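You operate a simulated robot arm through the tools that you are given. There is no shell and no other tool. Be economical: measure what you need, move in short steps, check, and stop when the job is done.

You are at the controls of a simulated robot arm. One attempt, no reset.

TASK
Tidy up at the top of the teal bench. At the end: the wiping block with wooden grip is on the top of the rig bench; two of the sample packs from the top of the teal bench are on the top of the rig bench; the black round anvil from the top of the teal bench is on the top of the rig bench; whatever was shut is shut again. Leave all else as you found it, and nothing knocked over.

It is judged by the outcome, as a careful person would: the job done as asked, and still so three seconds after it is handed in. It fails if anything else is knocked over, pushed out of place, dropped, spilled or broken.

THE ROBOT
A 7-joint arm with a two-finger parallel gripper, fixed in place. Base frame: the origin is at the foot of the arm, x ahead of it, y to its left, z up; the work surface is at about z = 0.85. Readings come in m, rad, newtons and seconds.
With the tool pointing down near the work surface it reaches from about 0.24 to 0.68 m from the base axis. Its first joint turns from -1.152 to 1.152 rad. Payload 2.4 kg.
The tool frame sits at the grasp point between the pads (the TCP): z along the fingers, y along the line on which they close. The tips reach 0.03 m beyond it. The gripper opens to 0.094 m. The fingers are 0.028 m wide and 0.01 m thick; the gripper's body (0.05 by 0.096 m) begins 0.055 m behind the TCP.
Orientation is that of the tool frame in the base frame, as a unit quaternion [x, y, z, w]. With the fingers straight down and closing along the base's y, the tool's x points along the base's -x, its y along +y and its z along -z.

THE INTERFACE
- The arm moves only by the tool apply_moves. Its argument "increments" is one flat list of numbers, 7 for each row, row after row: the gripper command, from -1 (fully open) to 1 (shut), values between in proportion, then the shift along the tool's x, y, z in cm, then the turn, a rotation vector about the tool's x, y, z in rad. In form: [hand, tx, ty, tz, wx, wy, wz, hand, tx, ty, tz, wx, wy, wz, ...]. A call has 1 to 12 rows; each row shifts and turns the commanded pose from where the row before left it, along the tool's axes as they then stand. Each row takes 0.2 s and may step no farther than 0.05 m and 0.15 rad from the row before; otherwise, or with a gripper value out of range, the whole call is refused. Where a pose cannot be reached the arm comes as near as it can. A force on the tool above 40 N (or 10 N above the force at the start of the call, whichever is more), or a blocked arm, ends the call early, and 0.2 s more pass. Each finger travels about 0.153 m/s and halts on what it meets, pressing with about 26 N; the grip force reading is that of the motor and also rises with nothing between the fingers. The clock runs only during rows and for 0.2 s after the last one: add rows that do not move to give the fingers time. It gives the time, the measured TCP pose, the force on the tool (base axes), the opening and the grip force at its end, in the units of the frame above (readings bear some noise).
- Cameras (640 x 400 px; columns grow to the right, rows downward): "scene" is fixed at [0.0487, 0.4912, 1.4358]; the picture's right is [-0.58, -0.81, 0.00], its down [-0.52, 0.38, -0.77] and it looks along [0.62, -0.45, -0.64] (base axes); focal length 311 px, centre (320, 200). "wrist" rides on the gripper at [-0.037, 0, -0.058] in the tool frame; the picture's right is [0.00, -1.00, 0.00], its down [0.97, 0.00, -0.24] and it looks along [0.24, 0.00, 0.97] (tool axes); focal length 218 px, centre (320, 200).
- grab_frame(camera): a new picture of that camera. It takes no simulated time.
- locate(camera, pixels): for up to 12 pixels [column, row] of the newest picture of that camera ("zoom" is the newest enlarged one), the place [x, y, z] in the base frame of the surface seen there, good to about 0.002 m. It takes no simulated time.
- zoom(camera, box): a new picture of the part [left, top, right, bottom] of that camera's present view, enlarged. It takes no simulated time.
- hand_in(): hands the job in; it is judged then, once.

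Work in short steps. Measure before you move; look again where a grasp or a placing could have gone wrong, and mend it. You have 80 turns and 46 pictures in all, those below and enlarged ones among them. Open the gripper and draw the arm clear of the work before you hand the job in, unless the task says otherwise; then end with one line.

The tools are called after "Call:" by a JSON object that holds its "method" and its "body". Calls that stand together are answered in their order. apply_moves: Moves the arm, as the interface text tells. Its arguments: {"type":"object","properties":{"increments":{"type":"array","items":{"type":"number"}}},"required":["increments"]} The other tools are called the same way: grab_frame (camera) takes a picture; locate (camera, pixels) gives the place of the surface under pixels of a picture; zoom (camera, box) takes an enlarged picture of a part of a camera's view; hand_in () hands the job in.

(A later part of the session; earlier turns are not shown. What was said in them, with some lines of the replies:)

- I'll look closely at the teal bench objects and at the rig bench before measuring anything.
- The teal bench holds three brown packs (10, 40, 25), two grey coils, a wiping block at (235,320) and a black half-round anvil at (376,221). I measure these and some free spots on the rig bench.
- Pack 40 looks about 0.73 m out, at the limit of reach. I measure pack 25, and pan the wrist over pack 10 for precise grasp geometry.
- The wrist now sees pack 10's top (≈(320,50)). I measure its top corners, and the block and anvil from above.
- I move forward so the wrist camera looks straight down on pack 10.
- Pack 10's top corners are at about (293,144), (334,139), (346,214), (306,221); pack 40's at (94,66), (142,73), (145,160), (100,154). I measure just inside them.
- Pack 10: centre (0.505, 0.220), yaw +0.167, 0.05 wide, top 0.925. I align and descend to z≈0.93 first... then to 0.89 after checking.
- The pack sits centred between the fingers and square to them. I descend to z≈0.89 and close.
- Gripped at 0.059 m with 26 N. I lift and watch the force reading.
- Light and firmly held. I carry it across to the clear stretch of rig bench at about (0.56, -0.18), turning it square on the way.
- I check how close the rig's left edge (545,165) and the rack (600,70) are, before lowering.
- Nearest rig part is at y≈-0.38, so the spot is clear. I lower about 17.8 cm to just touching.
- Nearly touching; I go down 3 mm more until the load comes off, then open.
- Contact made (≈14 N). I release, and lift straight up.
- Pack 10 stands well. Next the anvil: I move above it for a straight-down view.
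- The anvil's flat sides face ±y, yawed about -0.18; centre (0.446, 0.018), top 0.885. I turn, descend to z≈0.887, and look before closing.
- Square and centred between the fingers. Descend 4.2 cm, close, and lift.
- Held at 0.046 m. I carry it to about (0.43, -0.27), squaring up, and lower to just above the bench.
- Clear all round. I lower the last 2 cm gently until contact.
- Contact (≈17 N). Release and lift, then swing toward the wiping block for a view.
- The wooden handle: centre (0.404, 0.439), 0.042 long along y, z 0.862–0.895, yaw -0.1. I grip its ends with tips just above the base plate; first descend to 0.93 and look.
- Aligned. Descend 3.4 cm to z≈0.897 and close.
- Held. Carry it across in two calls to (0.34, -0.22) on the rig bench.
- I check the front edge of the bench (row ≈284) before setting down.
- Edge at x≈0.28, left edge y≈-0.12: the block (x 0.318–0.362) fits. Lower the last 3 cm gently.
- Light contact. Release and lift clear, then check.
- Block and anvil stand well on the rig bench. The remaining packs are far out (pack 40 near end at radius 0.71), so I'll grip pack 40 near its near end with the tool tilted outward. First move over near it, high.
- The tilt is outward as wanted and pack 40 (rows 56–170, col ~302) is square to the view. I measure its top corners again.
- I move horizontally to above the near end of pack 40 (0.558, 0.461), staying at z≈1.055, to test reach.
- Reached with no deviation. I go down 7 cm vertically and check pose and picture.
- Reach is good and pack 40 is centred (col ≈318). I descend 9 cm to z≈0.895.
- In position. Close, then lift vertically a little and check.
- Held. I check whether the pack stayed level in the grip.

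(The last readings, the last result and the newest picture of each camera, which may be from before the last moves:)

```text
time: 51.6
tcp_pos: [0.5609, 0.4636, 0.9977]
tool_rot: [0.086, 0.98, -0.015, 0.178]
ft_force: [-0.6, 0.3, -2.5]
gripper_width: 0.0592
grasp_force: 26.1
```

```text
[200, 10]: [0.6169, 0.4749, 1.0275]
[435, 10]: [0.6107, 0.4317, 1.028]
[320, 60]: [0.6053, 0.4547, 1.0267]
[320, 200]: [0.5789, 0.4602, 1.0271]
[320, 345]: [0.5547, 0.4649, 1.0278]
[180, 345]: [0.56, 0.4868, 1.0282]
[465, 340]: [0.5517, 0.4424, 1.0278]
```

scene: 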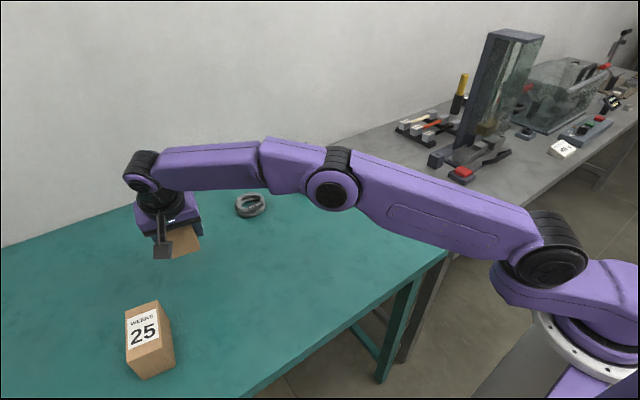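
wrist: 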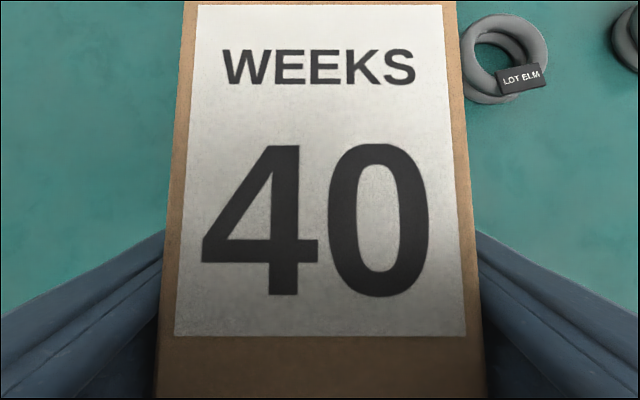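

Perfectly level. I square up the yaw (about the vertical) and carry it across to TCP (0.40, -0.172), keeping the tilt.

Call:
{"method": "apply_moves", "body": {"increments": [1, 0, 0, 0, -0.0308, 0, -0.0819, 1, 0, 0, 0, -0.0308, 0, -0.0819, 1, 1.056, -4.52, -0.398, 0, 0, 0, 1, 1.056, -4.52, -0.398, 0, 0, 0, 1, 1.056, -4.52, -0.398, 0, 0, 0, 1, 1.056, -4.52, -0.398, 0, 0, 0, 1, 1.056, -4.52, -0.398, 0, 0, 0, 1, 1.056, -4.52, -0.398, 0, 0, 0, 1, 1.056, -4.52, -0.398, 0, 0, 0, 1, 0, 0, 0, 0, 0, 0]}}

```text
time: 53.8
tcp_pos: [0.4812, 0.1413, 0.991]
tool_rot: [0.0, 0.984, -0.001, 0.179]
ft_force: [-1.2, -0.1, -2.2]
gripper_width: 0.0592
grasp_force: 25.7
```

Call:
{"method": "apply_moves", "body": {"increments": [1, 1.056, -4.52, -0.398, 0, 0, 0, 1, 1.056, -4.52, -0.398, 0, 0, 0, 1, 1.056, -4.52, -0.398, 0, 0, 0, 1, 1.056, -4.52, -0.398, 0, 0, 0, 1, 1.056, -4.52, -0.398, 0, 0, 0, 1, 1.056, -4.52, -0.398, 0, 0, 0, 1, 1.056, -4.52, -0.398, 0, 0, 0, 1, 0, 0, 0, 0, 0, 0]}}

Call:
{"method": "grab_frame", "body": {"camera": "scene"}}

Call:
{"method": "grab_frame", "body": {"camera": "wrist"}}

```text
time: 55.6
tcp_pos: [0.3974, -0.1698, 0.9976]
tool_rot: [0.0, 0.984, 0.0, 0.18]
ft_force: [-0.5, -0.6, -2.3]
gripper_width: 0.0593
grasp_force: 26.0
```

```text
12 pictures are left
```

scene: 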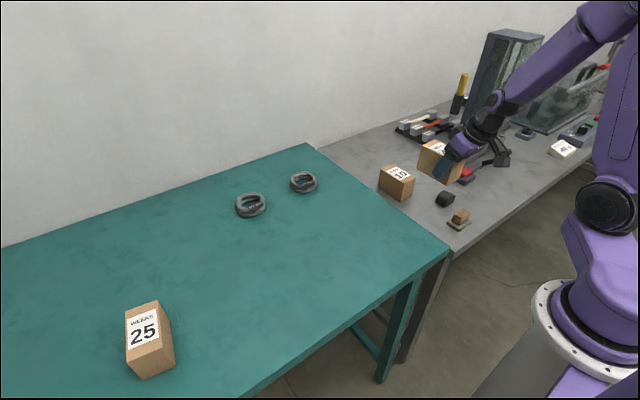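

```text
11 pictures are left
```

wrist: 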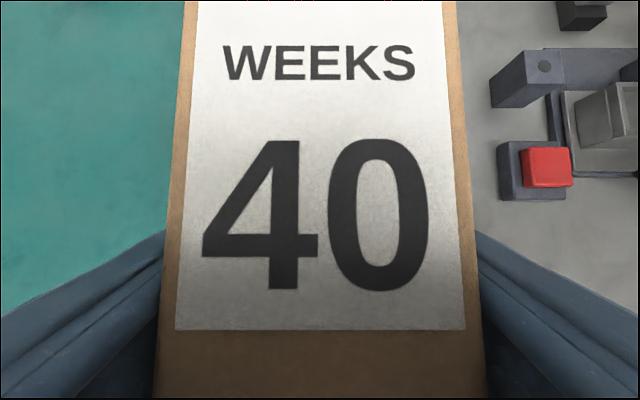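

Before lowering, I check where pack 10's near face, the anvil and the block lie relative to the spot.

Call:
{"method": "locate", "body": {"camera": "scene", "pixels": [[405, 196], [413, 190], [402, 180], [437, 199], [445, 193], [453, 200], [448, 222], [461, 210], [422, 146], [418, 166], [436, 178]]}}

Call:
{"method": "locate", "body": {"camera": "wrist", "pixels": [[200, 5], [435, 5], [180, 345], [465, 345], [320, 380]]}}

```text
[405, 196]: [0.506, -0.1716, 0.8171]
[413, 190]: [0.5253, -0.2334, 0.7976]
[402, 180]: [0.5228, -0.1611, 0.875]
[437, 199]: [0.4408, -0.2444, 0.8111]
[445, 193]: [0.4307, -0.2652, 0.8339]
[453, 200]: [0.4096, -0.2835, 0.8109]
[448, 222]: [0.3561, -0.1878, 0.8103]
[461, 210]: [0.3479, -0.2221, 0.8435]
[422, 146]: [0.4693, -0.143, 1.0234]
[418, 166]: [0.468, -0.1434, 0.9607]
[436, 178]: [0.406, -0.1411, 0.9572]
```

```text
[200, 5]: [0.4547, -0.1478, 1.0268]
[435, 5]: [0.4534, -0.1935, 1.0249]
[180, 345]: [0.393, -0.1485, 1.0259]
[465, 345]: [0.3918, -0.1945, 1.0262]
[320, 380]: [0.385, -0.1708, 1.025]
```

The footprint is free; I shift 1 cm in +x for balance and lower 14 of the 15 cm.

Call:
{"method": "apply_moves", "body": {"increments": [1, 1.0, 0, 3.36, 0, 0, 0, 1, 1.0, 0, 3.36, 0, 0, 0, 1, 1.0, 0, 3.36, 0, 0, 0, 1, 1.0, 0, 3.36, 0, 0, 0, 1, 0, 0, 0, 0, 0, 0]}}

Call:
{"method": "zoom", "body": {"camera": "scene", "box": [370, 130, 530, 250]}}

```text
time: 56.8
tcp_pos: [0.408, -0.1642, 0.8814]
tool_rot: [-0.004, 0.984, 0.0, 0.179]
ft_force: [0.7, -0.8, -1.9]
gripper_width: 0.059
grasp_force: 26.1
out of reach, approached as far as the arm can: row 2, 3
```

```text
3.33 times, centred on (450, 190) of scene
```

zoom: 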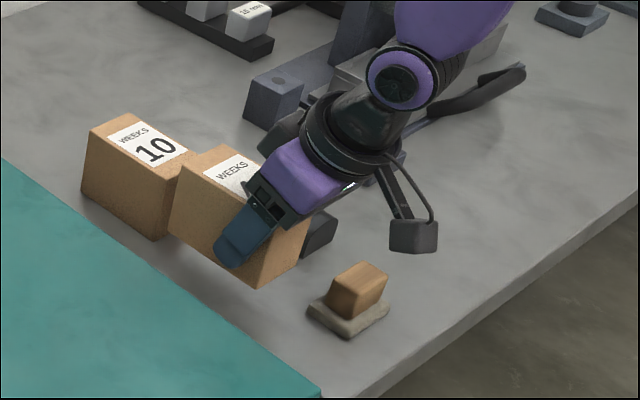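

The tilted pose can't go that low this close in. I note the hanging wrist attachment (410,235 in the zoom) and measure it, then choose a spot farther out, near (0.56, -0.29).

Call:
{"method": "locate", "body": {"camera": "zoom", "pixels": [[412, 240], [395, 190], [430, 245], [275, 95], [300, 110], [415, 130], [240, 265], [180, 245], [265, 285]]}}

```text
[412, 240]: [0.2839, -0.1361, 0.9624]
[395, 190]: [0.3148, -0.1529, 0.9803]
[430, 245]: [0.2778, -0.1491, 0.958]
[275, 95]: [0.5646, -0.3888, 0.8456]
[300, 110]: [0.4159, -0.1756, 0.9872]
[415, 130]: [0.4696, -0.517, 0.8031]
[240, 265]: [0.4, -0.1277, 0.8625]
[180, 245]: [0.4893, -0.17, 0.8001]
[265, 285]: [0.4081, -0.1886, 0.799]
```

I raise 8 cm and read the pose.

Call:
{"method": "apply_moves", "body": {"increments": [1, -0.94, 0, -2.5, 0, 0, 0, 1, -0.94, 0, -2.5, 0, 0, 0, 1, -0.94, 0, -2.5, 0, 0, 0, 1, 0, 0, 0, 0, 0, 0]}}

```text
time: 57.8
tcp_pos: [0.4071, -0.1674, 0.9647]
tool_rot: [0.001, 0.984, -0.001, 0.179]
ft_force: [0.3, 0.0, -2.5]
gripper_width: 0.0591
grasp_force: 25.8
```

Recovered cleanly. Now over to TCP (0.535, -0.29), passing well above pack 10.

Call:
{"method": "apply_moves", "body": {"increments": [1, -2.61, -2.45, 0.34, 0, 0, 0, 1, -2.61, -2.45, 0.34, 0, 0, 0, 1, -2.61, -2.45, 0.34, 0, 0, 0, 1, -2.61, -2.45, 0.34, 0, 0, 0, 1, -2.61, -2.45, 0.34, 0, 0, 0, 1, 0, 0, 0, 0, 0, 0]}}

Call:
{"method": "zoom", "body": {"camera": "scene", "box": [370, 90, 530, 210]}}

Call:
{"method": "grab_frame", "body": {"camera": "wrist"}}

```text
time: 59.2
tcp_pos: [0.5339, -0.2928, 0.9961]
tool_rot: [0.001, 0.984, 0.0, 0.179]
ft_force: [-1.1, 0.0, -2.6]
gripper_width: 0.0591
grasp_force: 26.1
```

```text
3.33 times, centred on (450, 150) of scene
```

zoom: 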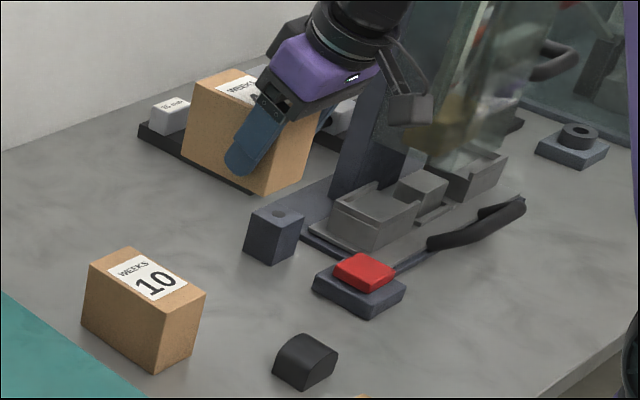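

```text
8 pictures are left
```

wrist: 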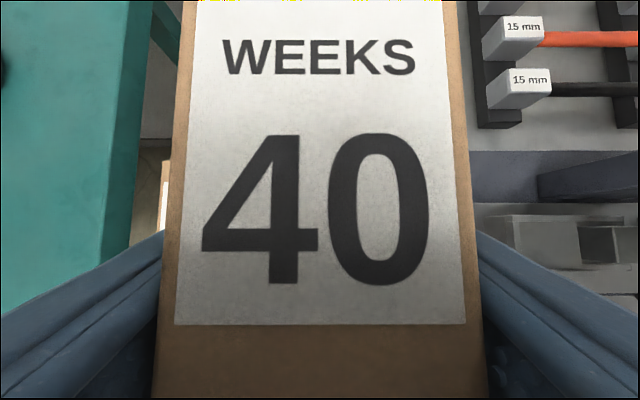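

I verify clearances: rig frame top (470,165) and rack end (480,115), then lower.

Call:
{"method": "locate", "body": {"camera": "wrist", "pixels": [[474, 165], [474, 190], [485, 115], [480, 10], [490, 220], [167, 190], [320, 345], [320, 20]]}}

Call:
{"method": "locate", "body": {"camera": "zoom", "pixels": [[250, 225], [275, 212], [270, 262], [245, 250], [205, 290], [300, 185], [350, 150]]}}

```text
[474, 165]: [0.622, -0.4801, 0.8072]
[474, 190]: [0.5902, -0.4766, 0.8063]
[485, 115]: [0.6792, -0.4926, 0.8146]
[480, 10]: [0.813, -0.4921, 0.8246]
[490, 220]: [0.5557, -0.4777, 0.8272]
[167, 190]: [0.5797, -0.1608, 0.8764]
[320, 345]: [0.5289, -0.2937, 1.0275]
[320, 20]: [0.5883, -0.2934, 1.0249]
```

```text
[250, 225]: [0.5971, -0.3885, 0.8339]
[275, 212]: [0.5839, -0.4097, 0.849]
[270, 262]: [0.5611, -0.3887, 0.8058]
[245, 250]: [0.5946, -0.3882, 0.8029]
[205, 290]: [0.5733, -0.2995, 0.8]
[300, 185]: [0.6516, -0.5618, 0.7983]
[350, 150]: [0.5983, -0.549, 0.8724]
```

Clear on both sides (post at y≈-0.388, pack 10 edge ≈-0.21). Lower 14 cm.

Call:
{"method": "apply_moves", "body": {"increments": [1, 1.23, 0, 3.28, 0, 0, 0, 1, 1.23, 0, 3.28, 0, 0, 0, 1, 1.23, 0, 3.28, 0, 0, 0, 1, 1.23, 0, 3.28, 0, 0, 0, 1, 0, 0, 0, 0, 0, 0]}}

```text
time: 60.4
tcp_pos: [0.5327, -0.292, 0.8571]
tool_rot: [0.0, 0.984, 0.0, 0.18]
ft_force: [0.8, 0.0, -1.0]
gripper_width: 0.059
grasp_force: 26.8
```

No trouble. I lower the last centimetre in small steps.

Call:
{"method": "apply_moves", "body": {"increments": [1, 0.176, 0, 0.468, 0, 0, 0, 1, 0.106, 0, 0.28, 0, 0, 0, 1, 0.035, 0, 0.094, 0, 0, 0, 1, 0, 0, 0, 0, 0, 0]}}

```text
time: 61.4
tcp_pos: [0.5344, -0.2912, 0.8458]
tool_rot: [0.0, 0.984, -0.001, 0.179]
ft_force: [0.9, 0.4, -1.2]
gripper_width: 0.0592
grasp_force: 25.9
```

Call:
{"method": "apply_moves", "body": {"increments": [1, 0.035, 0, 0.094, 0, 0, 0, 1, 0, 0, 0, 0, 0, 0]}}

```text
time: 62.0
tcp_pos: [0.5357, -0.2906, 0.845]
tool_rot: [0.0, 0.984, -0.001, 0.178]
ft_force: [-0.1, 0.1, -2.7]
gripper_width: 0.059
grasp_force: 25.9
```

Call:
{"method": "apply_moves", "body": {"increments": [1, 0.035, 0, 0.094, 0, 0, 0, 1, 0, 0, 0, 0, 0, 0]}}

```text
time: 62.6
tcp_pos: [0.5335, -0.2904, 0.8453]
tool_rot: [-0.001, 0.984, -0.001, 0.179]
ft_force: [-5.8, 4.0, 19.6]
gripper_width: 0.0594
grasp_force: 25.5
```

Contact (≈20 N). Ease 0.5 mm, open, and lift straight up.

Call:
{"method": "apply_moves", "body": {"increments": [1, -0.02, 0, -0.05, 0, 0, 0, 0, 0, 0, 0, 0, 0, 0, -1, 0, 0, 0, 0, 0, 0, -1, 0, 0, 0, 0, 0, 0, -1, -0.7, 0, -1.87, 0, 0, 0, -1, -1.23, 0, -3.28, 0, 0, 0, -1, -1.23, 0, -3.28, 0, 0, 0, -1, -1.23, 0, -3.28, 0, 0, 0, -1, -1.23, 0, -3.28, 0, 0, 0, -1, 0, 0, 0, 0, 0, 0]}}

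Call:
{"method": "grab_frame", "body": {"camera": "wrist"}}

```text
time: 64.8
tcp_pos: [0.5338, -0.2902, 1.0058]
tool_rot: [-0.001, 0.984, 0.0, 0.179]
ft_force: [0.2, -0.4, 0.7]
gripper_width: 0.0938
grasp_force: 0.0
```

```text
7 pictures are left
```

wrist: 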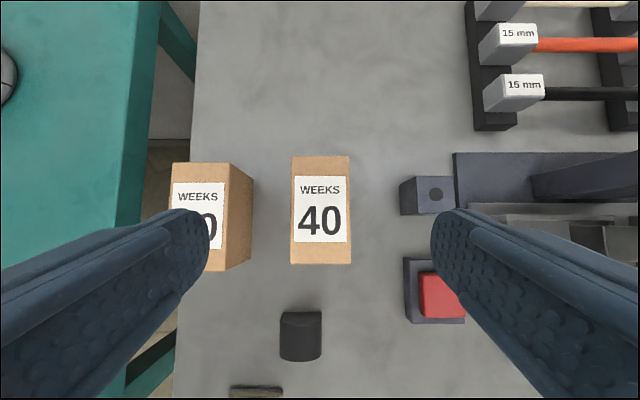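

All four stand on the rig bench. I untilt and draw the arm back up to its starting place, then take a final look.

Call:
{"method": "apply_moves", "body": {"increments": [-1, -1, 0, -3, 0, 0, 0, -1, -1, 0, -3, 0, 0, 0, -1, 0, 0, -3, 0, 0.12, 0, -1, 0, 0, -2, 0, 0.12, 0, -1, 0, 0, 0, 0, 0.12, 0, -1, 2.6, 4, 0, 0, 0, 0, -1, 2.6, 4, 0, 0, 0, 0, -1, 2.6, 4, 0, 0, 0, 0, -1, 2.6, 4, 0, 0, 0, 0, -1, 2.6, 4, 0, 0, 0, 0, -1, 2.6, 4, 0, 0, 0, 0, -1, 2, 4, 0, 0, 0, 0]}}

Call:
{"method": "grab_frame", "body": {"camera": "scene"}}

Call:
{"method": "zoom", "body": {"camera": "scene", "box": [370, 110, 530, 240]}}

```text
time: 67.4
tcp_pos: [0.3398, -0.0119, 1.1187]
tool_rot: [0.001, 1.0, 0.0, 0.0]
ft_force: [0.3, -0.9, 0.3]
gripper_width: 0.0941
grasp_force: 0.2
```

```text
6 pictures are left
```

scene: 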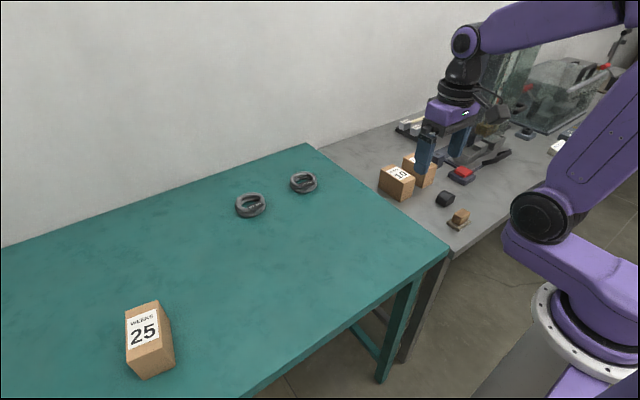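

```text
3.08 times, centred on (450, 175) of scene
```

zoom: 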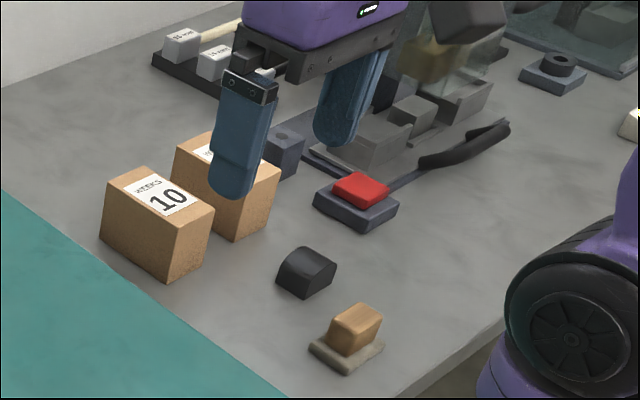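

Pack 10, pack 40, the anvil and the wiping block all stand on the rig bench. Pack 25 and both coils are where they were, the rig is as found, and the arm is clear with the gripper open. I hand in.

Call:
{"method": "hand_in", "body": {}}

```text
The job is handed in.
```

The wiping block, the black anvil and sample packs 10 and 40 are now standing on the rig bench; nothing was opened, and pack 25, both coils and the rig were left as found.
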